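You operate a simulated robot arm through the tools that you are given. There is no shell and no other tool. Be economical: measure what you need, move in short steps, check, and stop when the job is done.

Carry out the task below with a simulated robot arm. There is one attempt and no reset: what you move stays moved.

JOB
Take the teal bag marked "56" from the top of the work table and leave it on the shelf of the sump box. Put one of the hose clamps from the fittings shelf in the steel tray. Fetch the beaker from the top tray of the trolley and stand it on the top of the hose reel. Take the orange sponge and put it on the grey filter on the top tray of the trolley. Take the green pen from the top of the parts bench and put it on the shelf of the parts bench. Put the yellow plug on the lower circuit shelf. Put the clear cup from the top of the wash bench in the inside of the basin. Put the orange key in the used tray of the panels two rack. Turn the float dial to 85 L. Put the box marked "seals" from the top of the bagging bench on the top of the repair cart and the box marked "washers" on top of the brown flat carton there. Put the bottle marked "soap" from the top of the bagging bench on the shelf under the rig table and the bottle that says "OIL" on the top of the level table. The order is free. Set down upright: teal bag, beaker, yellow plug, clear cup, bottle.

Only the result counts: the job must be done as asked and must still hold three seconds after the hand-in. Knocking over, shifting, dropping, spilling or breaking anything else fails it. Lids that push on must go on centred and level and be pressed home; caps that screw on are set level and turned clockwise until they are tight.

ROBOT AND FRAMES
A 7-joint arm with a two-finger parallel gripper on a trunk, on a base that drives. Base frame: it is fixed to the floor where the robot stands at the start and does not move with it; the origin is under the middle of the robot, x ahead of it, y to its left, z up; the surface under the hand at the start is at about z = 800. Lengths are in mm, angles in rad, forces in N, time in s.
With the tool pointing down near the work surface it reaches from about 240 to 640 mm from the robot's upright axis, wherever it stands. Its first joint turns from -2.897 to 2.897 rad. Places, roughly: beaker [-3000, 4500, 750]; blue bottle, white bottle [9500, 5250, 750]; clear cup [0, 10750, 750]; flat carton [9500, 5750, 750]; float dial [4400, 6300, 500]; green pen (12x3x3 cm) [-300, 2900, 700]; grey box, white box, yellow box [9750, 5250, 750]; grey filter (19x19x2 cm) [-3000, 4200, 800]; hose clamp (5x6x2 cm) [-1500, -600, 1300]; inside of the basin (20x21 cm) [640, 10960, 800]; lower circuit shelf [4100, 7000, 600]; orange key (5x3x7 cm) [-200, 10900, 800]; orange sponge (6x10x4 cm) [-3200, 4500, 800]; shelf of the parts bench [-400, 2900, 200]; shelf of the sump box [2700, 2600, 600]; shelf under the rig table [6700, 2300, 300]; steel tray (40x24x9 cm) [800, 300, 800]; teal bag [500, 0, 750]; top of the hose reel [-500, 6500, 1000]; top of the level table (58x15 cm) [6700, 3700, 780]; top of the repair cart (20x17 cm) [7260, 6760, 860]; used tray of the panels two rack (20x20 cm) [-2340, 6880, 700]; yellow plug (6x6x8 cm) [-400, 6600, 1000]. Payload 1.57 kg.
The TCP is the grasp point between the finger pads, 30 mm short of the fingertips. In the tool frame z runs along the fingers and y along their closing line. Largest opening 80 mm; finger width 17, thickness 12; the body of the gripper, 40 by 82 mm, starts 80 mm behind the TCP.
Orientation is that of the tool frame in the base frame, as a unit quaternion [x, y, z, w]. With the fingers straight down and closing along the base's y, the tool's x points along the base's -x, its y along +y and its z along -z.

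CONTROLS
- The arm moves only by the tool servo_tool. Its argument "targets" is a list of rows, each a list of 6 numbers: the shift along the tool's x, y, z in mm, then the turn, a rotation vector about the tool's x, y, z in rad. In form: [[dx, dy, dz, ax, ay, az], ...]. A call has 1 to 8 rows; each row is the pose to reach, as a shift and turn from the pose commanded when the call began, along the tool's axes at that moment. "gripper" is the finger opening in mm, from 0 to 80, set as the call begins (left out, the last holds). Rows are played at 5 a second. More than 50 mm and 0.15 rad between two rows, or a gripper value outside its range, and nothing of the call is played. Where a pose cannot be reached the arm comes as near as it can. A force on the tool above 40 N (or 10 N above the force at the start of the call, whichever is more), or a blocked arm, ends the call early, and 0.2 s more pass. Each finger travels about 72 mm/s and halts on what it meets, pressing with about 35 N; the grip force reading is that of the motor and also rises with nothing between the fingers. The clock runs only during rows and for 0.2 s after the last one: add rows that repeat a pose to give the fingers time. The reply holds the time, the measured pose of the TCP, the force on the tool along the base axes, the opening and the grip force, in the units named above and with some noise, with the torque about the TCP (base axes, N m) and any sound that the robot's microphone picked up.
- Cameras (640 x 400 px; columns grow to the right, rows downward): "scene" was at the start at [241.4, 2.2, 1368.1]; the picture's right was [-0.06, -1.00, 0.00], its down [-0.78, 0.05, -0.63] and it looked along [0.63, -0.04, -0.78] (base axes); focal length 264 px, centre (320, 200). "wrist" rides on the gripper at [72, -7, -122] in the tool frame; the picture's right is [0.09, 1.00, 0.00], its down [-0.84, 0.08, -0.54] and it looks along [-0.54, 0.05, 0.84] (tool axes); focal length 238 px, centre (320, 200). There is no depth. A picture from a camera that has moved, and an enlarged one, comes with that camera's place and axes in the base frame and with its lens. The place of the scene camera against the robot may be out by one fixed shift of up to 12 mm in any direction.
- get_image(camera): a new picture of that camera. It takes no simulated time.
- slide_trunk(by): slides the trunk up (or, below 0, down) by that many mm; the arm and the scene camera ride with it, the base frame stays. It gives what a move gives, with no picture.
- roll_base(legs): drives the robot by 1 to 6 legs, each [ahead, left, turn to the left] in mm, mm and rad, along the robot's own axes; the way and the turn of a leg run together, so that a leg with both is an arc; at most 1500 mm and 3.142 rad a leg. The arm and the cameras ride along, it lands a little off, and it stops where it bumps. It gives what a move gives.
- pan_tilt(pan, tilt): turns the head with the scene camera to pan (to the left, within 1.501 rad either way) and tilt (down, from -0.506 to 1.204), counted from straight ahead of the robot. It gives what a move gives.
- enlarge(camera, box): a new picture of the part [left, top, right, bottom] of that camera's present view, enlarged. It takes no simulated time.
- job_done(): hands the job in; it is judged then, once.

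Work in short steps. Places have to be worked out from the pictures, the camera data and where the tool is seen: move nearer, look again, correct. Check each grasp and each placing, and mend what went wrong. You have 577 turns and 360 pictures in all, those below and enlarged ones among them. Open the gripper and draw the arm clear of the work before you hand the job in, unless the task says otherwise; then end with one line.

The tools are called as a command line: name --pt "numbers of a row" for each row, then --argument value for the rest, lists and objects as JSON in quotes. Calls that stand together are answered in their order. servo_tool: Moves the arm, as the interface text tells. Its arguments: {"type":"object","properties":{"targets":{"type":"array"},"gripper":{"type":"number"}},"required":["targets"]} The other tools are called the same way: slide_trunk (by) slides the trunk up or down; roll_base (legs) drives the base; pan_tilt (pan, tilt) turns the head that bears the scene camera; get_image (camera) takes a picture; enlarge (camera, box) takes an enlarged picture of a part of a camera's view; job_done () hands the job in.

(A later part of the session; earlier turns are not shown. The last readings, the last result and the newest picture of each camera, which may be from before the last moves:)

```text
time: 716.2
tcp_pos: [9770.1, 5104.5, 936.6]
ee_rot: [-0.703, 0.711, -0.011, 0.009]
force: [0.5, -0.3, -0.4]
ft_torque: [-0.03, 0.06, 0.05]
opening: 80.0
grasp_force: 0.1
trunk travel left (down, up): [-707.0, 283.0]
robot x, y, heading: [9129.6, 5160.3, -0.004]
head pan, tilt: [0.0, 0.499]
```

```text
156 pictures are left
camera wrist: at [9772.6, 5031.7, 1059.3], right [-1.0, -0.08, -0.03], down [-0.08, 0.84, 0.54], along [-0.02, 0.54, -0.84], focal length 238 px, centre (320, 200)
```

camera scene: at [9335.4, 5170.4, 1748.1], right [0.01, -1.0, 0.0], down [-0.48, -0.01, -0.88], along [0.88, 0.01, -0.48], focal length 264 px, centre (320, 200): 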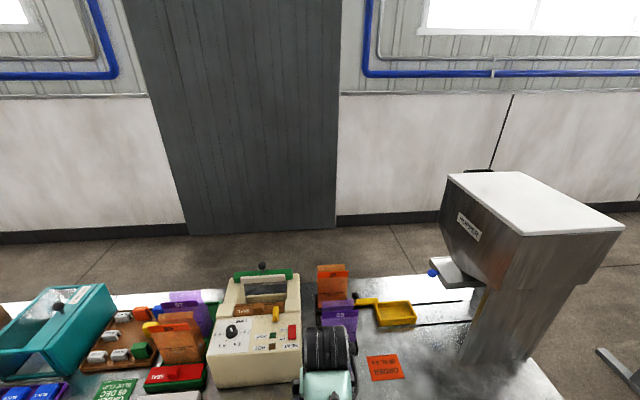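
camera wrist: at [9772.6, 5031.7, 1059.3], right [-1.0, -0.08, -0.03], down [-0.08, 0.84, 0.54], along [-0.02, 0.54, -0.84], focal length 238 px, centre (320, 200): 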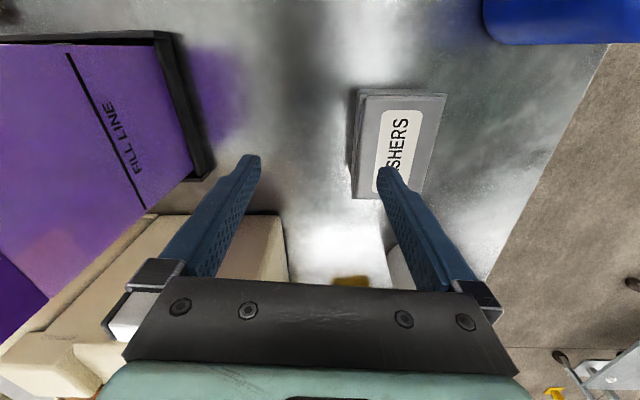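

servo_tool --pt "0 33 0 -0.014 0 -0.005" --pt "0 66 0 -0.028 -0.003 -0.011" --pt "0 66 0 -0.028 -0.003 -0.011"

get_image --camera "wrist"

```text
time: 717.0
tcp_pos: [9755.6, 5099.6, 917.6]
ee_rot: [-0.707, 0.707, 0.0, 0.001]
force: [0.4, 0.7, -0.5]
ft_torque: [-0.03, 0.03, 0.0]
opening: 79.7
grasp_force: 0.0
out of reach, approached as far as the arm can: row 1, 2, 3
trunk travel left (down, up): [-707.0, 283.0]
robot x, y, heading: [9129.2, 5162.4, -0.003]
head pan, tilt: [0.0, 0.499]
```

```text
155 pictures are left
camera wrist: at [9762.5, 5027.2, 1039.5], right [-1.0, -0.09, 0.0], down [-0.08, 0.84, 0.54], along [-0.05, 0.54, -0.84], focal length 238 px, centre (320, 200)
```

wrist: 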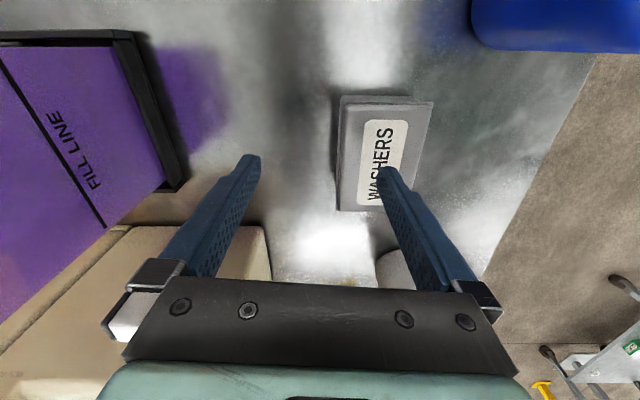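

servo_tool --pt "0 25 -10 0 0 0" --pt "0 50 -20 0 0 0" --pt "0 50 -20 0 0 0"

```text
time: 717.8
tcp_pos: [9757.3, 5097.1, 918.3]
ee_rot: [0.708, -0.707, 0.001, -0.001]
force: [0.7, -0.1, 0.2]
ft_torque: [-0.01, 0.04, -0.02]
opening: 80.1
grasp_force: 0.1
out of reach, approached as far as the arm can: row 1, 2, 3
trunk travel left (down, up): [-707.0, 283.0]
robot x, y, heading: [9126.0, 5161.7, -0.004]
head pan, tilt: [0.0, 0.499]
```

Likely the last joint is at its limit with this yaw. Raise, shift the base right 170 mm so the arm points left instead, and try again.

slide_trunk --by 130

roll_base --legs '[[0, -170, 0]]'

servo_tool --pt "-40 0 0 0 0 0" --pt "-80 0 0 0 0 0" --pt "-120 0 0 0 0 0" --pt "-160 0 0 0 0 0" --pt "-160 0 0 0 0 0"

get_image --camera "wrist"

```text
time: 719.4
tcp_pos: [9757.3, 5096.8, 1049.3]
ee_rot: [0.708, -0.706, 0.0, -0.001]
force: [-0.2, 0.0, -0.2]
ft_torque: [0.01, -0.03, -0.02]
opening: 80.0
grasp_force: 0.1
trunk travel left (down, up): [-837.0, 153.0]
robot x, y, heading: [9129.2, 5159.1, -0.002]
head pan, tilt: [0.0, 0.499]
```

```text
time: 720.8
tcp_pos: [9754.9, 4929.2, 1049.8]
ee_rot: [0.707, -0.707, 0.0, -0.001]
force: [-0.7, 0.6, 0.3]
ft_torque: [0.03, 0.02, -0.01]
opening: 80.0
grasp_force: 0.0
trunk travel left (down, up): [-837.0, 153.0]
robot x, y, heading: [9127.4, 4993.6, -0.001]
head pan, tilt: [0.0, 0.499]
```

```text
time: 722.0
tcp_pos: [9755.0, 5087.9, 1051.4]
ee_rot: [-0.707, 0.707, -0.001, 0.002]
force: [0.3, 0.0, 0.1]
ft_torque: [0.01, 0.01, -0.01]
opening: 79.9
grasp_force: 0.0
trunk travel left (down, up): [-837.0, 153.0]
robot x, y, heading: [9127.1, 4992.7, 0.002]
head pan, tilt: [0.0, 0.499]
```

```text
154 pictures are left
camera wrist: at [9761.1, 5014.7, 1173.4], right [-1.0, -0.09, 0.0], down [-0.08, 0.84, 0.54], along [-0.05, 0.54, -0.84], focal length 238 px, centre (320, 200)
```

wrist: 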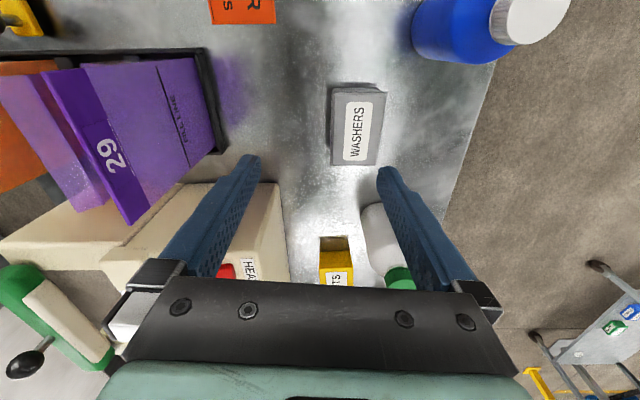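

Reachable again. Centre above the box and lower.

servo_tool --pt "-9 26 0 0 0 0" --pt "-17 52 0 0 0 0" --pt "-17 52 0 0 0 0"

slide_trunk --by -130

get_image --camera "wrist"

```text
time: 722.8
tcp_pos: [9741.1, 5112.7, 1037.7]
ee_rot: [-0.707, 0.707, 0.0, 0.001]
force: [0.0, -0.2, 0.3]
ft_torque: [-0.03, -0.01, -0.03]
opening: 80.0
grasp_force: 0.0
out of reach, approached as far as the arm can: row 1, 2, 3
trunk travel left (down, up): [-837.0, 153.0]
robot x, y, heading: [9126.6, 4993.9, -0.006]
head pan, tilt: [0.0, 0.499]
```

```text
time: 724.4
tcp_pos: [9743.0, 5112.7, 907.3]
ee_rot: [-0.707, 0.707, 0.0, 0.0]
force: [-0.3, -0.5, 0.8]
ft_torque: [-0.03, -0.01, 0.0]
opening: 79.9
grasp_force: 0.0
trunk travel left (down, up): [-707.0, 283.0]
robot x, y, heading: [9129.6, 4989.7, -0.004]
head pan, tilt: [0.0, 0.499]
```

```text
153 pictures are left
camera wrist: at [9748.8, 5040.7, 1029.2], right [-1.0, -0.09, 0.0], down [-0.08, 0.84, 0.54], along [-0.05, 0.54, -0.84], focal length 238 px, centre (320, 200)
```

wrist: 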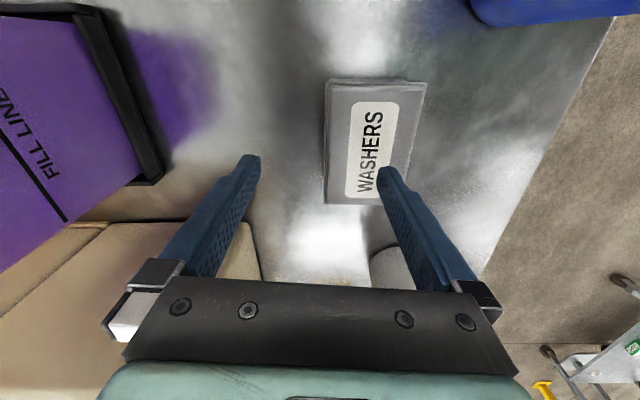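

The arm seems near a joint limit in this posture. Raise, rotate the tool the other way (+90° from nominal) instead.

slide_trunk --by 140

servo_tool --pt "0 0 -10 0 0 0.145" --pt "0 0 -20 0 0 0.29" --pt "0 0 -20 0 0 0.435" --pt "0 0 -20 0 0 0.58" --pt "0 0 -20 0 0 0.725" --pt "0 0 -20 0 0 0.87" --pt "0 0 -20 0 0 1.015" --pt "0 0 -20 0 0 1.16"

servo_tool --pt "0 0 0 0 0 0.145" --pt "0 0 0 0 0 0.29" --pt "0 0 0 0 0 0.411" --pt "0 0 0 0 0 0.411"

get_image --camera "wrist"

get_image --camera "scene"

```text
time: 726.1
tcp_pos: [9743.5, 5111.6, 1046.6]
ee_rot: [-0.707, 0.707, 0.0, 0.0]
force: [0.2, 0.2, -1.4]
ft_torque: [-0.04, -0.02, -0.03]
opening: 79.8
grasp_force: 0.1
trunk travel left (down, up): [-847.0, 143.0]
robot x, y, heading: [9129.7, 4995.4, -0.002]
head pan, tilt: [0.0, 0.499]
```

```text
time: 727.9
tcp_pos: [9747.1, 5114.3, 1065.2]
ee_rot: [-0.203, 0.979, 0.0, -0.002]
force: [0.9, -1.1, 0.2]
ft_torque: [-0.03, 0.0, 0.01]
opening: 80.3
grasp_force: 0.1
out of reach, approached as far as the arm can: row 2, 3, 4, 5, 6, 7, 8
trunk travel left (down, up): [-847.0, 143.0]
robot x, y, heading: [9129.7, 4990.9, -0.002]
head pan, tilt: [0.0, 0.499]
```

```text
time: 728.9
tcp_pos: [9747.7, 5114.7, 1064.9]
ee_rot: [0.001, 1.0, 0.0, -0.001]
force: [-0.2, -0.4, 0.3]
ft_torque: [0.02, 0.0, 0.02]
opening: 80.1
grasp_force: 0.0
trunk travel left (down, up): [-847.0, 143.0]
robot x, y, heading: [9126.7, 4993.0, 0.0]
head pan, tilt: [0.0, 0.499]
```

```text
152 pictures are left
camera wrist: at [9676.2, 5107.5, 1187.7], right [-0.09, 1.0, 0.0], down [0.84, 0.08, 0.54], along [0.54, 0.05, -0.84], focal length 238 px, centre (320, 200)
```

wrist: 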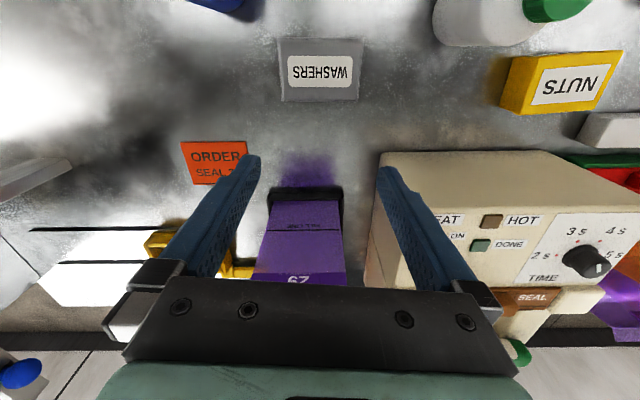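

```text
151 pictures are left
camera scene: at [9384.8, 4998.2, 1648.0], right [0.0, -1.0, 0.0], down [-0.48, 0.0, -0.88], along [0.88, 0.0, -0.48], focal length 264 px, centre (320, 200)
```

scene: 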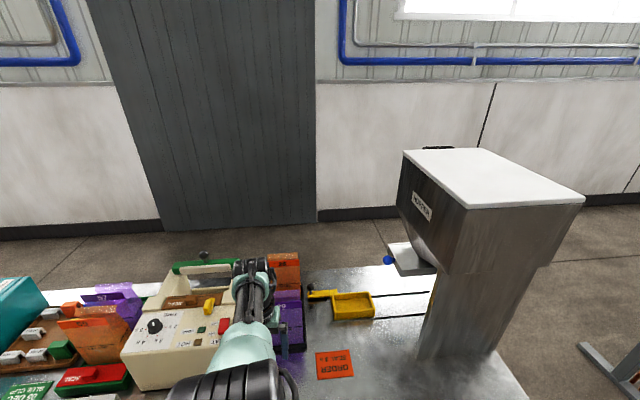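

Retract the hand 90 mm toward the robot to get out of the limit region.

servo_tool --pt "30 0 0 0 0 0" --pt "60 0 0 0 0 0" --pt "90 0 0 0 0 0" --pt "90 0 0 0 0 0"

```text
time: 729.9
tcp_pos: [9734.0, 5133.2, 1038.2]
ee_rot: [0.0, 1.0, 0.001, -0.001]
force: [-0.4, -0.4, 0.3]
ft_torque: [0.0, 0.0, 0.0]
opening: 79.9
grasp_force: 0.2
out of reach, approached as far as the arm can: row 1, 2, 3, 4
trunk travel left (down, up): [-847.0, 143.0]
robot x, y, heading: [9129.3, 4990.6, 0.0]
head pan, tilt: [0.0, 0.499]
```

servo_tool --pt "0 0 -40 0 0 0" --pt "0 0 -80 0 0 0" --pt "0 0 -120 0 0 0" --pt "0 0 -160 0 0 0" --pt "0 0 -200 0 0 0" --pt "0 0 -200 0 0 0"

get_image --camera "scene"

```text
time: 731.3
tcp_pos: [9770.3, 5140.5, 1236.4]
ee_rot: [0.0, 1.0, 0.0, 0.0]
force: [0.0, -0.7, -0.4]
ft_torque: [-0.01, 0.04, 0.02]
opening: 80.1
grasp_force: 0.1
out of reach, approached as far as the arm can: row 1, 2, 3, 4, 5, 6
trunk travel left (down, up): [-847.0, 143.0]
robot x, y, heading: [9127.4, 4991.9, -0.005]
head pan, tilt: [0.0, 0.499]
```

```text
150 pictures are left
camera scene: at [9385.1, 4998.3, 1648.0], right [0.0, -1.0, 0.0], down [-0.48, 0.0, -0.88], along [0.88, 0.0, -0.48], focal length 264 px, centre (320, 200)
```

scene: 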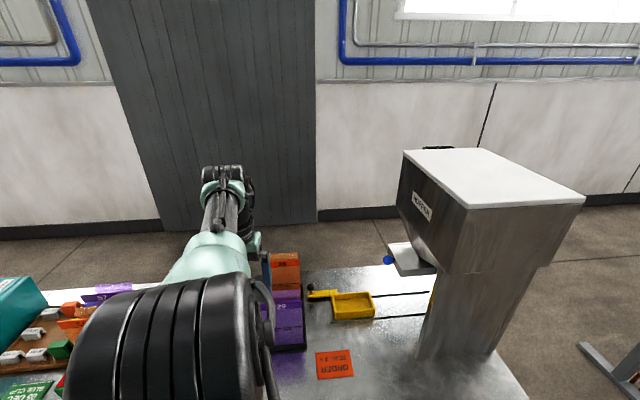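

The arm looks stretched at its singular limit. Command a large inward motion to unfold it.

servo_tool --pt "50 0 0 0 0 0" --pt "100 0 0 0 0 0" --pt "150 0 0 0 0 0" --pt "200 0 0 0 0 0" --pt "250 0 0 0 0 0" --pt "300 0 0 0 0 0" --pt "350 0 0 0 0 0" --pt "350 0 0 0 0 0"

```text
time: 733.1
tcp_pos: [9695.3, 5311.6, 1211.7]
ee_rot: [0.0, 1.0, 0.0, -0.001]
force: [-0.3, -0.3, -0.2]
ft_torque: [0.0, 0.02, 0.04]
opening: 79.7
grasp_force: 0.0
out of reach, approached as far as the arm can: row 1, 2, 3, 4, 5, 6, 7, 8
trunk travel left (down, up): [-847.0, 143.0]
robot x, y, heading: [9128.4, 4990.6, 0.003]
head pan, tilt: [0.0, 0.499]
```

servo_tool --pt "0 0 0 0 0 0" --pt "0 0 0 0 0 0" --pt "0 0 0 0 0 0" --pt "0 0 0 0 0 0" --pt "0 0 0 0 0 0" --pt "0 0 0 0 0 0" --pt "0 0 0 0 0 0" --pt "0 0 0 0 0 0"

pan_tilt --pan 0.6 --tilt 0.6

get_image --camera "scene"

```text
time: 734.9
tcp_pos: [9695.9, 5311.2, 1212.2]
ee_rot: [0.0, 1.0, -0.001, 0.0]
force: [-0.2, -0.6, -0.2]
ft_torque: [-0.01, 0.02, 0.01]
opening: 79.8
grasp_force: 0.0
trunk travel left (down, up): [-847.0, 143.0]
robot x, y, heading: [9126.9, 4993.3, 0.001]
head pan, tilt: [0.0, 0.499]
```

```text
time: 735.9
tcp_pos: [9696.0, 5311.5, 1210.8]
ee_rot: [0.0, 1.0, 0.001, -0.001]
force: [-1.0, -1.1, -0.1]
ft_torque: [0.02, -0.02, -0.02]
opening: 80.1
grasp_force: 0.1
trunk travel left (down, up): [-847.0, 143.0]
robot x, y, heading: [9128.5, 4988.6, -0.008]
head pan, tilt: [0.6, 0.6]
```

```text
149 pictures are left
camera scene: at [9367.0, 5048.1, 1638.9], right [0.56, -0.83, 0.0], down [-0.47, -0.32, -0.83], along [0.68, 0.46, -0.56], focal length 264 px, centre (320, 200)
```

scene: 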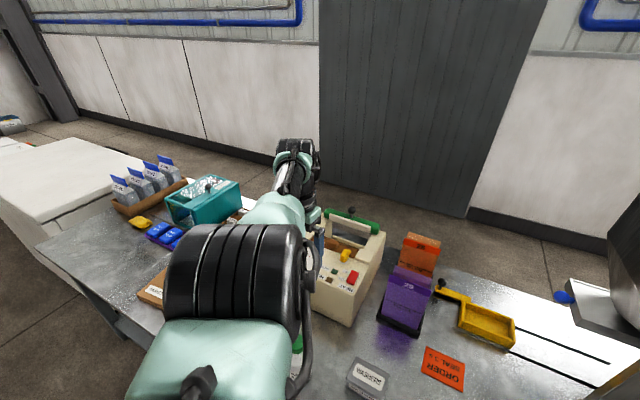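

servo_tool --pt "0 0 40 0 0 0" --pt "0 0 80 0 0 0" --pt "0 0 80 0 0 0"

servo_tool --pt "20 0 0 0 0 0" --pt "20 0 0 0 0 0"

servo_tool --pt "0 0 0 0 -0.1 0" --pt "0 0 0 0 -0.2 0" --pt "0 0 0 0 -0.2 0"

```text
time: 736.7
tcp_pos: [9687.3, 5307.4, 1132.3]
ee_rot: [0.0, 1.0, 0.0, -0.001]
force: [-0.2, -0.2, -0.1]
ft_torque: [-0.02, 0.01, 0.02]
opening: 80.2
grasp_force: 0.0
out of reach, approached as far as the arm can: row 2, 3
trunk travel left (down, up): [-847.0, 143.0]
robot x, y, heading: [9130.8, 4989.1, -0.001]
head pan, tilt: [0.6, 0.6]
```

```text
time: 737.3
tcp_pos: [9680.4, 5316.4, 1129.0]
ee_rot: [0.0, 1.0, 0.001, -0.001]
force: [0.4, 0.0, 0.8]
ft_torque: [-0.01, -0.04, 0.03]
opening: 79.9
grasp_force: 0.1
out of reach, approached as far as the arm can: row 1, 2
trunk travel left (down, up): [-847.0, 143.0]
robot x, y, heading: [9128.9, 4991.8, -0.003]
head pan, tilt: [0.6, 0.6]
```

```text
time: 738.1
tcp_pos: [9707.1, 5335.9, 1121.8]
ee_rot: [0.0, 0.995, 0.0, 0.101]
force: [-0.3, 0.4, 0.0]
ft_torque: [0.0, -0.03, -0.01]
opening: 80.0
grasp_force: 0.1
out of reach, approached as far as the arm can: row 1, 2, 3
trunk travel left (down, up): [-847.0, 143.0]
robot x, y, heading: [9125.4, 4992.1, -0.003]
head pan, tilt: [0.6, 0.6]
```

servo_tool --pt "-30 0 0 0 0 0" --pt "-60 0 0 0 0 0" --pt "-60 0 0 0 0 0"

servo_tool --pt "0 -50 0 0 0 0" --pt "0 -100 0 0 0 0" --pt "0 -150 0 0 0 0" --pt "0 -200 0 0 0 0" --pt "0 -250 0 0 0 0" --pt "0 -300 0 0 0 0" --pt "0 -300 0 0 0 0"

```text
time: 738.9
tcp_pos: [9728.2, 5313.8, 1142.1]
ee_rot: [0.0, 0.995, 0.0, 0.1]
force: [0.1, -0.4, 0.0]
ft_torque: [-0.01, 0.0, -0.01]
opening: 79.6
grasp_force: 0.0
out of reach, approached as far as the arm can: row 1, 2, 3
trunk travel left (down, up): [-847.0, 143.0]
robot x, y, heading: [9129.6, 4992.8, 0.001]
head pan, tilt: [0.6, 0.6]
```

```text
time: 740.5
tcp_pos: [9818.5, 5015.1, 1122.8]
ee_rot: [0.0, 0.995, 0.0, 0.099]
force: [-0.4, -0.2, 1.2]
ft_torque: [0.0, -0.01, 0.0]
opening: 80.0
grasp_force: 0.0
out of reach, approached as far as the arm can: row 1, 2, 3, 4, 5, 6, 7
trunk travel left (down, up): [-847.0, 143.0]
robot x, y, heading: [9131.2, 4992.8, -0.004]
head pan, tilt: [0.6, 0.6]
```

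Back the base away from the bench into open floor so I can exercise the arm safely.

roll_base --legs '[[-900, 0, 0]]'

servo_tool --pt "0 0 50 0 0 0" --pt "0 0 100 0 0 0" --pt "0 0 150 0 0 0" --pt "0 0 200 0 0 0" --pt "0 0 250 0 0 0" --pt "0 0 300 0 0 0" --pt "0 0 350 0 0 0" --pt "0 0 400 0 0 0"

servo_tool --pt "40 0 0 0 0 0" --pt "80 0 0 0 0 0" --pt "120 0 0 0 0 0" --pt "160 0 0 0 0 0"

get_image --camera "scene"

```text
time: 745.2
tcp_pos: [8918.9, 5017.3, 1121.7]
ee_rot: [0.001, 0.995, 0.0, 0.098]
force: [-1.1, -0.2, 0.3]
ft_torque: [-0.03, -0.03, 0.01]
opening: 79.9
grasp_force: 0.1
trunk travel left (down, up): [-847.0, 143.0]
robot x, y, heading: [8222.1, 4993.0, -0.011]
head pan, tilt: [0.6, 0.6]
```

```text
time: 747.0
tcp_pos: [8824.6, 5009.6, 904.9]
ee_rot: [0.002, 0.995, 0.001, 0.1]
force: [-0.2, 0.0, -0.5]
ft_torque: [0.03, -0.04, -0.01]
opening: 80.1
grasp_force: 0.1
out of reach, approached as far as the arm can: row 1, 2, 3, 4, 5, 6, 7, 8
trunk travel left (down, up): [-847.0, 143.0]
robot x, y, heading: [8231.7, 4996.3, -0.005]
head pan, tilt: [0.6, 0.6]
```

```text
time: 748.0
tcp_pos: [8666.8, 5011.3, 879.2]
ee_rot: [0.002, 0.995, 0.0, 0.1]
force: [-0.5, 0.1, -0.2]
ft_torque: [-0.01, 0.01, 0.02]
opening: 79.8
grasp_force: 0.0
trunk travel left (down, up): [-847.0, 143.0]
robot x, y, heading: [8230.2, 4997.3, -0.004]
head pan, tilt: [0.6, 0.6]
```

```text
148 pictures are left
camera scene: at [8466.1, 5052.3, 1639.2], right [0.56, -0.83, 0.0], down [-0.47, -0.32, -0.83], along [0.68, 0.46, -0.56], focal length 264 px, centre (320, 200)
```

scene: 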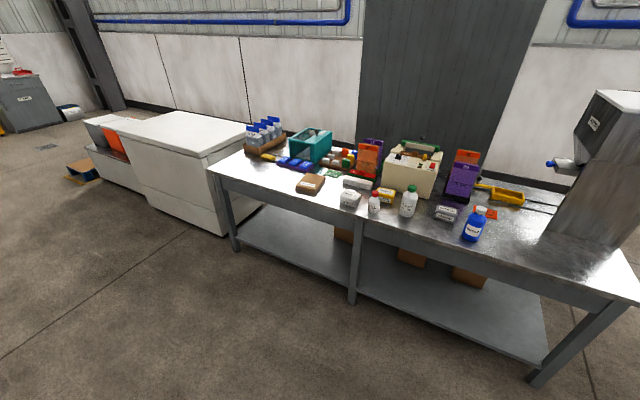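

Unlocked. Now set the trunk to a good working height and bring the tool vertical at hover height.

slide_trunk --by -247

servo_tool --pt "5 0 -50 0 0.05 0" --pt "10 0 -100 0 0.1 0" --pt "15 0 -150 0 0.15 0" --pt "20 0 -200 0 0.2 0" --pt "25 0 -250 0 0.2 0" --pt "30 0 -300 0 0.2 0" --pt "35 0 -350 0 0.2 0" --pt "40 0 -400 0 0.2 0"

servo_tool --pt "0 0 -20 0 0 0" --pt "0 0 -20 0 0 0"

```text
time: 750.6
tcp_pos: [8668.2, 5010.0, 630.6]
ee_rot: [0.002, 0.995, 0.001, 0.1]
force: [0.6, 0.2, -0.9]
ft_torque: [0.01, -0.02, 0.01]
opening: 80.0
grasp_force: 0.0
trunk travel left (down, up): [-600.0, 390.0]
robot x, y, heading: [8226.3, 5001.3, -0.005]
head pan, tilt: [0.6, 0.6]
```

```text
refused: row 1 steps farther than a row can; nothing moved
```

```text
time: 751.2
tcp_pos: [8664.2, 5010.6, 650.8]
ee_rot: [0.002, 0.995, 0.0, 0.097]
force: [-0.1, -0.2, 1.1]
ft_torque: [0.0, -0.01, 0.01]
opening: 80.0
grasp_force: 0.0
trunk travel left (down, up): [-600.0, 390.0]
robot x, y, heading: [8226.9, 4997.6, -0.008]
head pan, tilt: [0.6, 0.6]
```

servo_tool --pt "0 0 -48 0 0.05 0" --pt "0 0 -96 0 0.1 0" --pt "0 0 -144 0 0.15 0" --pt "0 0 -192 0 0.2 0" --pt "0 0 -240 0 0.2 0" --pt "0 0 -288 0 0.2 0" --pt "0 0 -336 0 0.2 0" --pt "0 0 -384 0 0.2 0"

roll_base --legs '[[0, 30, 0.006], [905, 0, 0]]'

get_image --camera "wrist"

```text
time: 753.0
tcp_pos: [8632.1, 5011.4, 803.3]
ee_rot: [0.001, 1.0, 0.0, 0.017]
force: [0.4, -0.5, -0.1]
ft_torque: [-0.02, -0.01, -0.01]
opening: 79.8
grasp_force: 0.0
out of reach, approached as far as the arm can: row 4, 5, 6, 7, 8
trunk travel left (down, up): [-600.0, 390.0]
robot x, y, heading: [8229.8, 4997.0, -0.01]
head pan, tilt: [0.6, 0.6]
```

```text
time: 757.9
tcp_pos: [9505.3, 5041.4, 800.8]
ee_rot: [-0.004, 1.0, 0.001, 0.004]
force: [-1.0, -1.4, 0.4]
ft_torque: [0.02, 0.05, 0.04]
opening: 79.5
grasp_force: 0.1
trunk travel left (down, up): [-600.0, 390.0]
robot x, y, heading: [9109.3, 5025.5, -0.003]
head pan, tilt: [0.6, 0.6]
stopped in leg 2: the force on the tool passed its limit at 50 N (the readings are from after the stop); the commanded pose is now the measured one
```

```text
147 pictures are left
camera wrist: at [9432.4, 5033.3, 924.1], right [-0.1, 1.0, 0.0], down [0.83, 0.08, 0.55], along [0.55, 0.05, -0.84], focal length 238 px, centre (320, 200)
```

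wrist: 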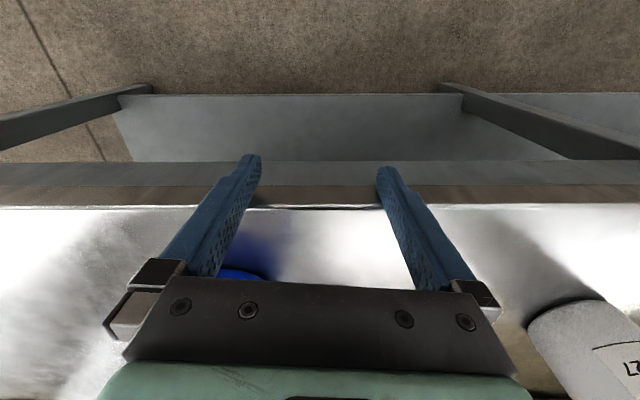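

The hand touched the bench's front edge because the raise hadn't completed. Back off immediately and inspect the arm posture and the bench.

roll_base --legs '[[-500, 0, 0]]'

pan_tilt --pan 0.0 --tilt 0.8

get_image --camera "scene"

```text
time: 760.9
tcp_pos: [9008.6, 5043.6, 801.5]
ee_rot: [-0.004, 1.0, 0.001, 0.005]
force: [-0.2, -0.4, -0.4]
ft_torque: [0.01, 0.0, 0.0]
opening: 80.0
grasp_force: 0.0
trunk travel left (down, up): [-600.0, 390.0]
robot x, y, heading: [8610.5, 5028.4, -0.004]
head pan, tilt: [0.6, 0.6]
```

```text
time: 761.9
tcp_pos: [9007.6, 5042.0, 801.3]
ee_rot: [-0.004, 1.0, 0.001, 0.005]
force: [-0.2, 0.3, -1.1]
ft_torque: [-0.03, 0.01, 0.0]
opening: 79.9
grasp_force: 0.0
trunk travel left (down, up): [-600.0, 390.0]
robot x, y, heading: [8610.7, 5026.7, -0.005]
head pan, tilt: [0.0, 0.799]
```

```text
146 pictures are left
camera scene: at [8856.6, 5032.9, 1375.1], right [0.0, -1.0, 0.0], down [-0.72, 0.0, -0.7], along [0.7, 0.0, -0.72], focal length 264 px, centre (320, 200)
```

scene: 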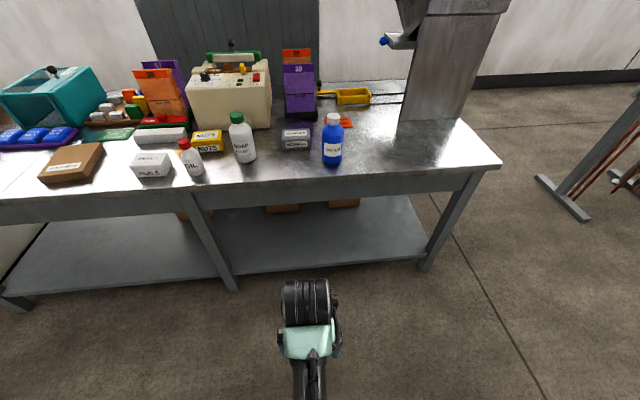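

Bench items are all in place. Test small raises to see what's limiting.

servo_tool --pt "0 0 -40 0 0 0" --pt "0 0 -80 0 0 0" --pt "0 0 -120 0 0 0" --pt "0 0 -120 0 0 0"

get_image --camera "scene"

```text
time: 762.9
tcp_pos: [9008.4, 5042.0, 801.7]
ee_rot: [-0.003, 1.0, 0.001, 0.005]
force: [-0.9, 0.2, -0.9]
ft_torque: [-0.03, 0.03, 0.01]
opening: 80.1
grasp_force: 0.1
out of reach, approached as far as the arm can: row 1, 2, 3, 4
trunk travel left (down, up): [-600.0, 390.0]
robot x, y, heading: [8610.4, 5025.5, -0.006]
head pan, tilt: [0.0, 0.799]
```

```text
145 pictures are left
camera scene: at [8856.6, 5032.8, 1375.1], right [0.0, -1.0, 0.0], down [-0.72, 0.0, -0.7], along [0.7, 0.0, -0.72], focal length 264 px, centre (320, 200)
```

scene: 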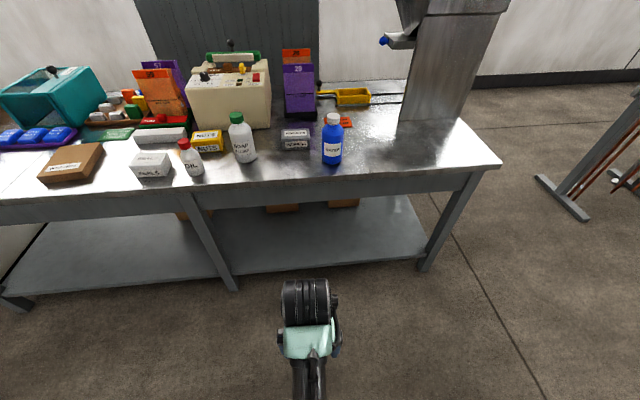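

servo_tool --pt "-40 0 0 0 0 0" --pt "-80 0 0 0 0 0" --pt "-120 0 0 0 0 0" --pt "-120 0 -40 0 0 0" --pt "-120 0 -80 0 0 0" --pt "-120 0 -120 0 0 0" --pt "-120 0 -120 0 0 0"

servo_tool --pt "0 40 0 0 0 0" --pt "0 80 0 0 0 0" --pt "0 120 0 0 0 0" --pt "0 120 -40 0 0 0" --pt "0 120 -80 0 0 0" --pt "0 120 -80 0 0 0"

```text
time: 764.5
tcp_pos: [9126.7, 5044.0, 924.9]
ee_rot: [-0.003, 1.0, 0.001, 0.004]
force: [0.7, -0.8, 0.3]
ft_torque: [0.02, 0.02, 0.0]
opening: 80.1
grasp_force: 0.1
out of reach, approached as far as the arm can: row 5
trunk travel left (down, up): [-600.0, 390.0]
robot x, y, heading: [8611.0, 5024.7, -0.006]
head pan, tilt: [0.0, 0.799]
```

```text
time: 765.9
tcp_pos: [9122.3, 5164.4, 1005.2]
ee_rot: [-0.003, 1.0, 0.001, 0.004]
force: [0.2, 1.0, -0.7]
ft_torque: [0.02, 0.02, 0.02]
opening: 80.0
grasp_force: 0.1
trunk travel left (down, up): [-600.0, 390.0]
robot x, y, heading: [8608.5, 5024.2, -0.004]
head pan, tilt: [0.0, 0.799]
```

Works when extended. Continue: raise more, then pull in.

servo_tool --pt "0 0 -40 0 0 0" --pt "0 0 -80 0 0 0" --pt "0 0 -120 0 0 0" --pt "30 0 -120 0 0 0" --pt "60 0 -120 0 0 0" --pt "90 0 -120 0 0 0" --pt "90 0 -120 0 0 0"

get_image --camera "scene"

```text
time: 767.5
tcp_pos: [9034.9, 5162.6, 1124.4]
ee_rot: [-0.002, 1.0, 0.001, 0.004]
force: [0.1, -0.6, -0.1]
ft_torque: [0.0, 0.02, -0.01]
opening: 80.0
grasp_force: 0.0
trunk travel left (down, up): [-600.0, 390.0]
robot x, y, heading: [8614.4, 5027.6, -0.008]
head pan, tilt: [0.0, 0.799]
```

```text
144 pictures are left
camera scene: at [8856.9, 5032.9, 1375.0], right [0.0, -1.0, 0.0], down [-0.72, 0.0, -0.7], along [0.7, 0.0, -0.72], focal length 264 px, centre (320, 200)
```

scene: 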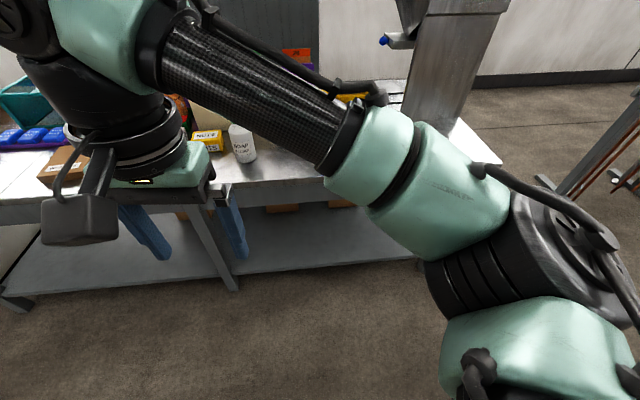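

Arm is in a healthy posture again. Rotate the tool +90° here in free space.

servo_tool --pt "0 0 0 0 0 0.145" --pt "0 0 0 0 0 0.29" --pt "0 0 0 0 0 0.435" --pt "0 0 0 0 0 0.58" --pt "0 0 0 0 0 0.725" --pt "0 0 0 0 0 0.87" --pt "0 0 0 0 0 1.015" --pt "0 0 0 0 0 1.16"

servo_tool --pt "0 0 0 0 0 0.137" --pt "0 0 0 0 0 0.274" --pt "0 0 0 0 0 0.41" --pt "0 0 0 0 0 0.41"

```text
time: 769.2
tcp_pos: [9033.1, 5163.2, 1124.2]
ee_rot: [0.547, 0.837, 0.003, 0.003]
force: [-0.7, 0.5, 0.5]
ft_torque: [0.0, 0.03, 0.01]
opening: 80.0
grasp_force: 0.0
trunk travel left (down, up): [-600.0, 390.0]
robot x, y, heading: [8607.2, 5029.2, -0.003]
head pan, tilt: [0.0, 0.799]
```

```text
time: 770.2
tcp_pos: [9032.1, 5164.0, 1123.9]
ee_rot: [0.705, 0.709, 0.004, 0.003]
force: [-0.8, 0.1, 0.8]
ft_torque: [-0.04, 0.02, 0.0]
opening: 80.1
grasp_force: 0.0
trunk travel left (down, up): [-600.0, 390.0]
robot x, y, heading: [8608.9, 5026.5, -0.001]
head pan, tilt: [0.0, 0.799]
```

Now drive back in at safe height.

roll_base --legs '[[0, -40, 0], [515, 0, 0]]'

servo_tool --pt "-5 35 0 0 0 0" --pt "-10 70 0 0 0 0" --pt "-15 105 0 0 0 0" --pt "-20 140 20 0 0 0" --pt "-20 150 50 0 0 0" --pt "-20 150 50 0 0 0"

get_image --camera "wrist"

```text
time: 773.7
tcp_pos: [9543.6, 5121.0, 1124.2]
ee_rot: [0.704, 0.71, 0.004, 0.002]
force: [0.2, 0.4, -0.5]
ft_torque: [0.0, 0.01, 0.0]
opening: 80.1
grasp_force: 0.1
trunk travel left (down, up): [-600.0, 390.0]
robot x, y, heading: [9119.9, 4988.0, -0.002]
head pan, tilt: [0.0, 0.799]
```

```text
time: 775.1
tcp_pos: [9694.2, 5104.2, 1076.6]
ee_rot: [0.704, 0.71, 0.004, 0.003]
force: [0.1, -1.0, 0.4]
ft_torque: [0.04, 0.02, -0.02]
opening: 80.0
grasp_force: 0.1
trunk travel left (down, up): [-600.0, 390.0]
robot x, y, heading: [9122.5, 4985.7, -0.003]
head pan, tilt: [0.0, 0.799]
```

```text
143 pictures are left
camera wrist: at [9686.5, 5175.9, 1199.2], right [0.99, 0.1, 0.01], down [0.08, -0.84, 0.54], along [0.06, -0.54, -0.84], focal length 238 px, centre (320, 200)
```

wrist: 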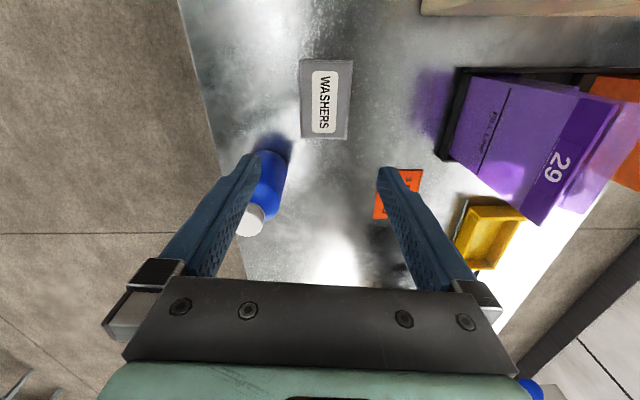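

Centre (+8,+10) and come down to just above the box.

servo_tool --pt "10 8 30 0 0 0" --pt "10 8 70 0 0 0" --pt "10 8 110 0 0 0" --pt "10 8 150 0 0 0" --pt "10 8 150 0 0 0"

get_image --camera "wrist"

```text
time: 776.3
tcp_pos: [9703.1, 5114.3, 925.1]
ee_rot: [0.704, 0.71, 0.003, 0.003]
force: [0.0, -0.2, -0.4]
ft_torque: [-0.03, -0.02, 0.04]
opening: 80.0
grasp_force: 0.0
trunk travel left (down, up): [-600.0, 390.0]
robot x, y, heading: [9123.2, 4985.2, -0.01]
head pan, tilt: [0.0, 0.799]
```

```text
142 pictures are left
camera wrist: at [9695.1, 5186.1, 1047.9], right [0.99, 0.1, 0.01], down [0.08, -0.84, 0.54], along [0.06, -0.54, -0.84], focal length 238 px, centre (320, 200)
```

wrist: 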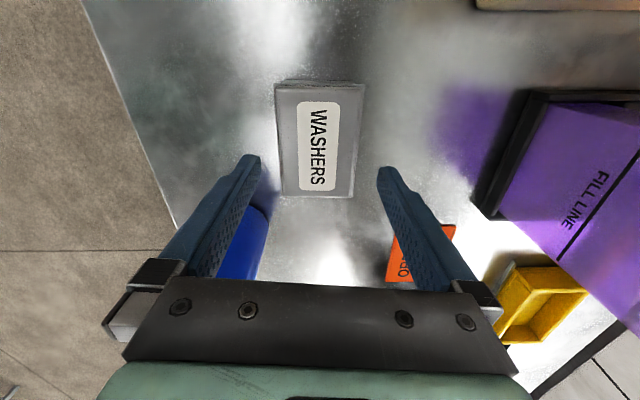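

Aligned; box depth ≈69 mm. Descend and grip.

servo_tool --pt "-3 -1 25 0 0 0" --pt "-3 -1 50 0 0 0" --pt "-3 -1 75 0 0 0" --pt "-3 -1 90 0 0 0" --pt "-3 -1 90 0 0 0"

get_image --camera "wrist"

```text
time: 777.5
tcp_pos: [9704.2, 5110.3, 836.5]
ee_rot: [0.704, 0.711, 0.004, 0.003]
force: [0.0, -0.1, 0.2]
ft_torque: [0.02, 0.01, 0.03]
opening: 80.0
grasp_force: 0.0
trunk travel left (down, up): [-600.0, 390.0]
robot x, y, heading: [9117.6, 4983.1, -0.004]
head pan, tilt: [0.0, 0.799]
```

```text
141 pictures are left
camera wrist: at [9695.7, 5182.2, 958.0], right [0.99, 0.1, 0.01], down [0.08, -0.84, 0.54], along [0.06, -0.54, -0.84], focal length 238 px, centre (320, 200)
```

wrist: 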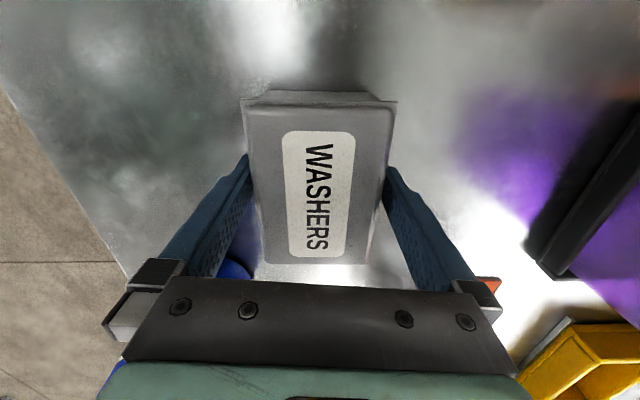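

Straddling the box cleanly. Close and lift.

servo_tool --pt "0 0 0 0 0 0" --pt "0 0 0 0 0 0" --pt "0 0 0 0 0 0" --gripper 55

servo_tool --pt "0 0 -20 0 0 0" --pt "0 0 -60 0 0 0" --pt "0 0 -100 0 0 0" --pt "0 0 -100 0 0 0"

get_image --camera "wrist"

```text
time: 778.3
tcp_pos: [9704.0, 5110.7, 835.8]
ee_rot: [0.705, 0.709, 0.003, 0.003]
force: [0.4, -1.1, 0.1]
ft_torque: [-0.05, 0.07, -0.03]
opening: 68.8
grasp_force: 34.9
trunk travel left (down, up): [-600.0, 390.0]
robot x, y, heading: [9118.4, 4981.2, -0.005]
head pan, tilt: [0.0, 0.799]
```

```text
time: 779.3
tcp_pos: [9703.7, 5110.8, 936.1]
ee_rot: [0.704, 0.71, 0.004, 0.002]
force: [0.0, -0.4, -1.3]
ft_torque: [0.02, 0.0, -0.07]
opening: 68.6
grasp_force: 35.1
trunk travel left (down, up): [-600.0, 390.0]
robot x, y, heading: [9121.0, 4983.1, -0.005]
head pan, tilt: [0.0, 0.799]
```

```text
140 pictures are left
camera wrist: at [9695.3, 5182.3, 1058.7], right [0.99, 0.1, 0.01], down [0.08, -0.84, 0.54], along [0.06, -0.54, -0.84], focal length 238 px, centre (320, 200)
```

wrist: 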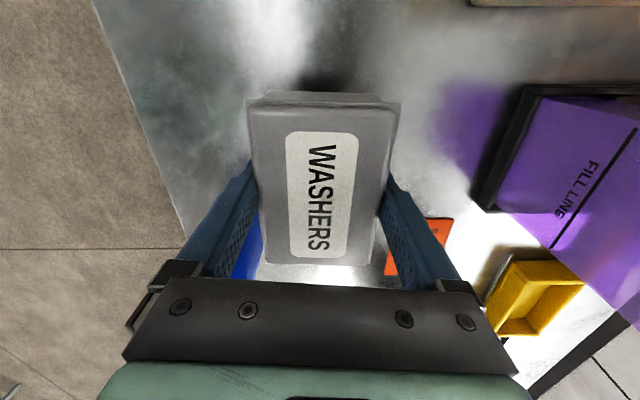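

Washers box held. Raise, retract a bit and strafe left to the brown carton.

servo_tool --pt "0 0 -40 0 0 0" --pt "0 0 -80 0 0 0" --pt "0 0 -120 0 0 0" --pt "0 -35 -130 0 0 0" --pt "0 -70 -130 0 0 0" --pt "0 -105 -130 0 0 0" --pt "0 -105 -130 0 0 0"

roll_base --legs '[[0, 700, 0]]'

get_image --camera "wrist"

get_image --camera "scene"

```text
time: 780.9
tcp_pos: [9596.5, 5108.3, 1063.6]
ee_rot: [0.704, 0.711, 0.003, 0.002]
force: [-0.1, 0.6, -2.4]
ft_torque: [0.0, -0.04, -0.02]
opening: 68.5
grasp_force: 34.9
trunk travel left (down, up): [-600.0, 390.0]
robot x, y, heading: [9120.6, 4987.5, -0.006]
head pan, tilt: [0.0, 0.799]
```

```text
time: 784.8
tcp_pos: [9601.9, 5808.4, 1064.8]
ee_rot: [0.706, 0.708, 0.004, 0.003]
force: [-1.3, -0.2, -1.9]
ft_torque: [-0.04, -0.02, -0.01]
opening: 68.1
grasp_force: 35.4
trunk travel left (down, up): [-600.0, 390.0]
robot x, y, heading: [9125.7, 5688.3, -0.014]
head pan, tilt: [0.0, 0.799]
```

```text
139 pictures are left
camera wrist: at [9594.6, 5879.2, 1186.6], right [1.0, 0.09, 0.01], down [0.07, -0.84, 0.54], along [0.06, -0.54, -0.84], focal length 238 px, centre (320, 200)
```

wrist: 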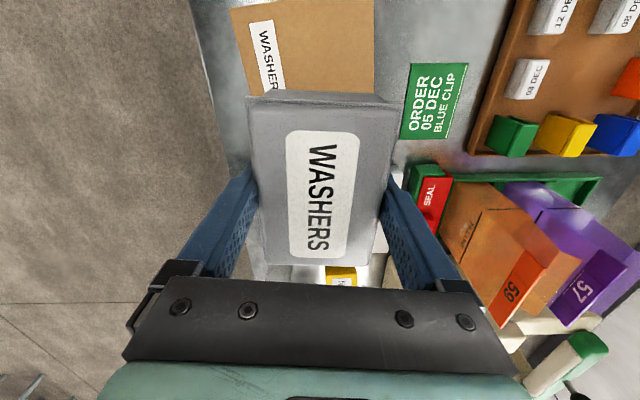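

```text
138 pictures are left
camera scene: at [9372.6, 5692.1, 1375.0], right [-0.01, -1.0, 0.0], down [-0.72, 0.01, -0.7], along [0.7, -0.01, -0.72], focal length 264 px, centre (320, 200)
```

scene: 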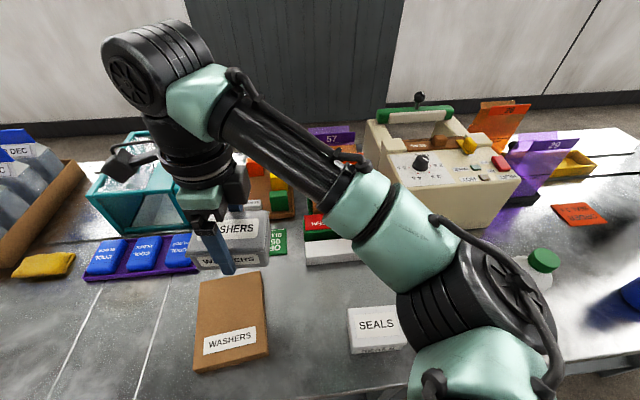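

Carton centre ≈(9579,5866), ~175 × 130 mm. Move the box above it.

servo_tool --pt "29 -12 0 0 0 0" --pt "58 -23 0 0 0 0" --pt "58 -23 40 0 0 0" --pt "58 -23 80 0 0 0" --pt "58 -23 80 0 0 0"

get_image --camera "wrist"

enlarge --camera "scene" --box '[100, 180, 340, 400]'

```text
time: 786.0
tcp_pos: [9581.2, 5863.8, 983.2]
ee_rot: [0.706, 0.708, 0.004, 0.003]
force: [-0.2, -0.3, -2.1]
ft_torque: [-0.01, -0.03, 0.03]
opening: 68.5
grasp_force: 35.2
trunk travel left (down, up): [-600.0, 390.0]
robot x, y, heading: [9126.6, 5684.6, -0.007]
head pan, tilt: [0.0, 0.799]
```

```text
137 pictures are left
camera wrist: at [9572.9, 5936.1, 1106.7], right [1.0, 0.09, 0.01], down [0.07, -0.84, 0.54], along [0.06, -0.54, -0.84], focal length 238 px, centre (320, 200)
```

wrist: 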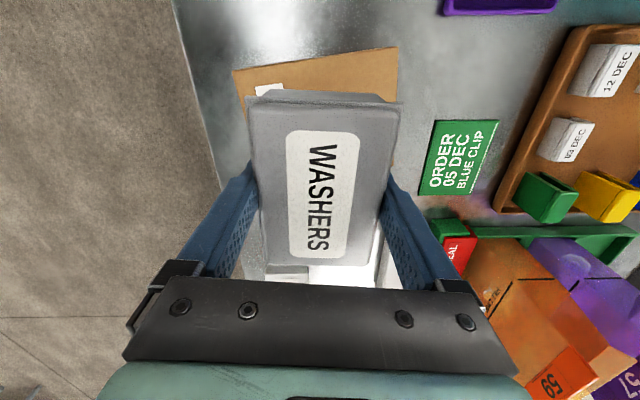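

```text
1.82 times, centred on (220, 290) of scene
camera zoom: at [9372.6, 5691.7, 1375.0], right [-0.01, -1.0, 0.0], down [-0.72, 0.01, -0.7], along [0.7, -0.01, -0.72], focal length 480 px, centre (502, 36)
```

zoom: 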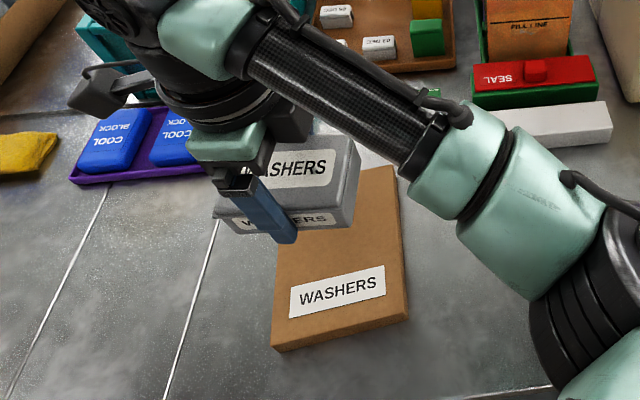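

Centred over the carton. Descend toward it.

servo_tool --pt "-1 2 30 0 0 0" --pt "-1 2 60 0 0 0" --pt "-1 2 90 0 0 0" --pt "-1 2 90 0 0 0"

get_image --camera "scene"

```text
time: 787.0
tcp_pos: [9582.5, 5864.9, 892.1]
ee_rot: [0.707, 0.707, 0.004, 0.003]
force: [0.9, -1.0, -1.5]
ft_torque: [0.0, 0.02, -0.02]
opening: 68.2
grasp_force: 34.8
trunk travel left (down, up): [-600.0, 390.0]
robot x, y, heading: [9129.5, 5685.6, -0.007]
head pan, tilt: [0.0, 0.799]
```

```text
135 pictures are left
camera scene: at [9372.6, 5691.7, 1375.0], right [-0.01, -1.0, 0.0], down [-0.72, 0.01, -0.7], along [0.7, -0.01, -0.72], focal length 264 px, centre (320, 200)
```

scene: 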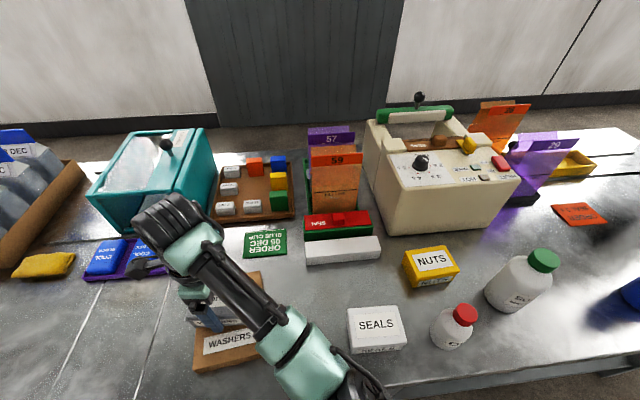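

Everything is clear. Lower in small steps to contact.

servo_tool --pt "0 0 5 0 0 0" --pt "0 0 9 0 0 0" --pt "0 0 9 0 0 0"

servo_tool --pt "0 0 4 0 0 0" --pt "0 0 7 0 0 0" --pt "0 0 7 0 0 0"

servo_tool --pt "0 0 4 0 0 0" --pt "0 0 7 0 0 0" --pt "0 0 7 0 0 0"

```text
time: 787.8
tcp_pos: [9582.9, 5863.8, 885.1]
ee_rot: [0.707, 0.707, 0.004, 0.002]
force: [0.8, 0.4, -2.4]
ft_torque: [0.02, -0.01, 0.01]
opening: 68.1
grasp_force: 35.2
trunk travel left (down, up): [-600.0, 390.0]
robot x, y, heading: [9124.1, 5687.6, -0.011]
head pan, tilt: [0.0, 0.799]
```

```text
time: 788.6
tcp_pos: [9583.3, 5865.0, 877.7]
ee_rot: [0.707, 0.708, 0.004, 0.002]
force: [-0.8, 1.0, -2.0]
ft_torque: [-0.03, -0.01, 0.0]
opening: 68.3
grasp_force: 35.1
trunk travel left (down, up): [-600.0, 390.0]
robot x, y, heading: [9127.2, 5686.3, -0.009]
head pan, tilt: [0.0, 0.799]
```

```text
time: 789.4
tcp_pos: [9584.5, 5864.6, 870.9]
ee_rot: [0.706, 0.708, 0.004, 0.002]
force: [0.0, 0.4, -1.8]
ft_torque: [-0.01, -0.01, 0.02]
opening: 68.2
grasp_force: 34.7
trunk travel left (down, up): [-600.0, 390.0]
robot x, y, heading: [9129.0, 5688.5, -0.012]
head pan, tilt: [0.0, 0.799]
```

servo_tool --pt "0 0 4 0 0 0" --pt "0 0 7 0 0 0" --pt "0 0 7 0 0 0"

servo_tool --pt "0 0 4 0 0 0" --pt "0 0 7 0 0 0" --pt "0 0 7 0 0 0"

get_image --camera "wrist"

```text
time: 790.2
tcp_pos: [9583.1, 5866.4, 864.8]
ee_rot: [0.706, 0.708, 0.004, 0.003]
force: [-0.2, 0.5, 3.9]
ft_torque: [-0.28, 0.16, 0.01]
opening: 68.1
grasp_force: 35.6
trunk travel left (down, up): [-600.0, 390.0]
robot x, y, heading: [9128.6, 5686.3, -0.009]
head pan, tilt: [0.0, 0.799]
```

```text
time: 791.0
tcp_pos: [9583.1, 5864.1, 860.0]
ee_rot: [0.707, 0.707, 0.008, 0.004]
force: [3.9, -0.7, 33.4]
ft_torque: [-0.02, 1.16, 0.07]
opening: 67.9
grasp_force: 34.4
trunk travel left (down, up): [-600.0, 390.0]
robot x, y, heading: [9124.2, 5687.0, -0.015]
head pan, tilt: [0.0, 0.799]
```

```text
134 pictures are left
camera wrist: at [9574.8, 5935.3, 983.1], right [1.0, 0.09, 0.02], down [0.07, -0.84, 0.54], along [0.06, -0.54, -0.84], focal length 238 px, centre (320, 200)
```

wrist: 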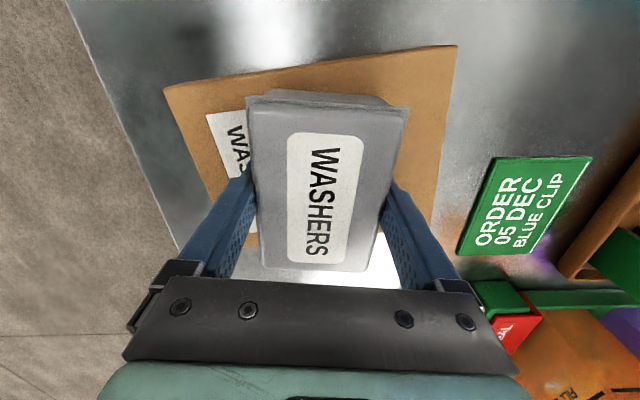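

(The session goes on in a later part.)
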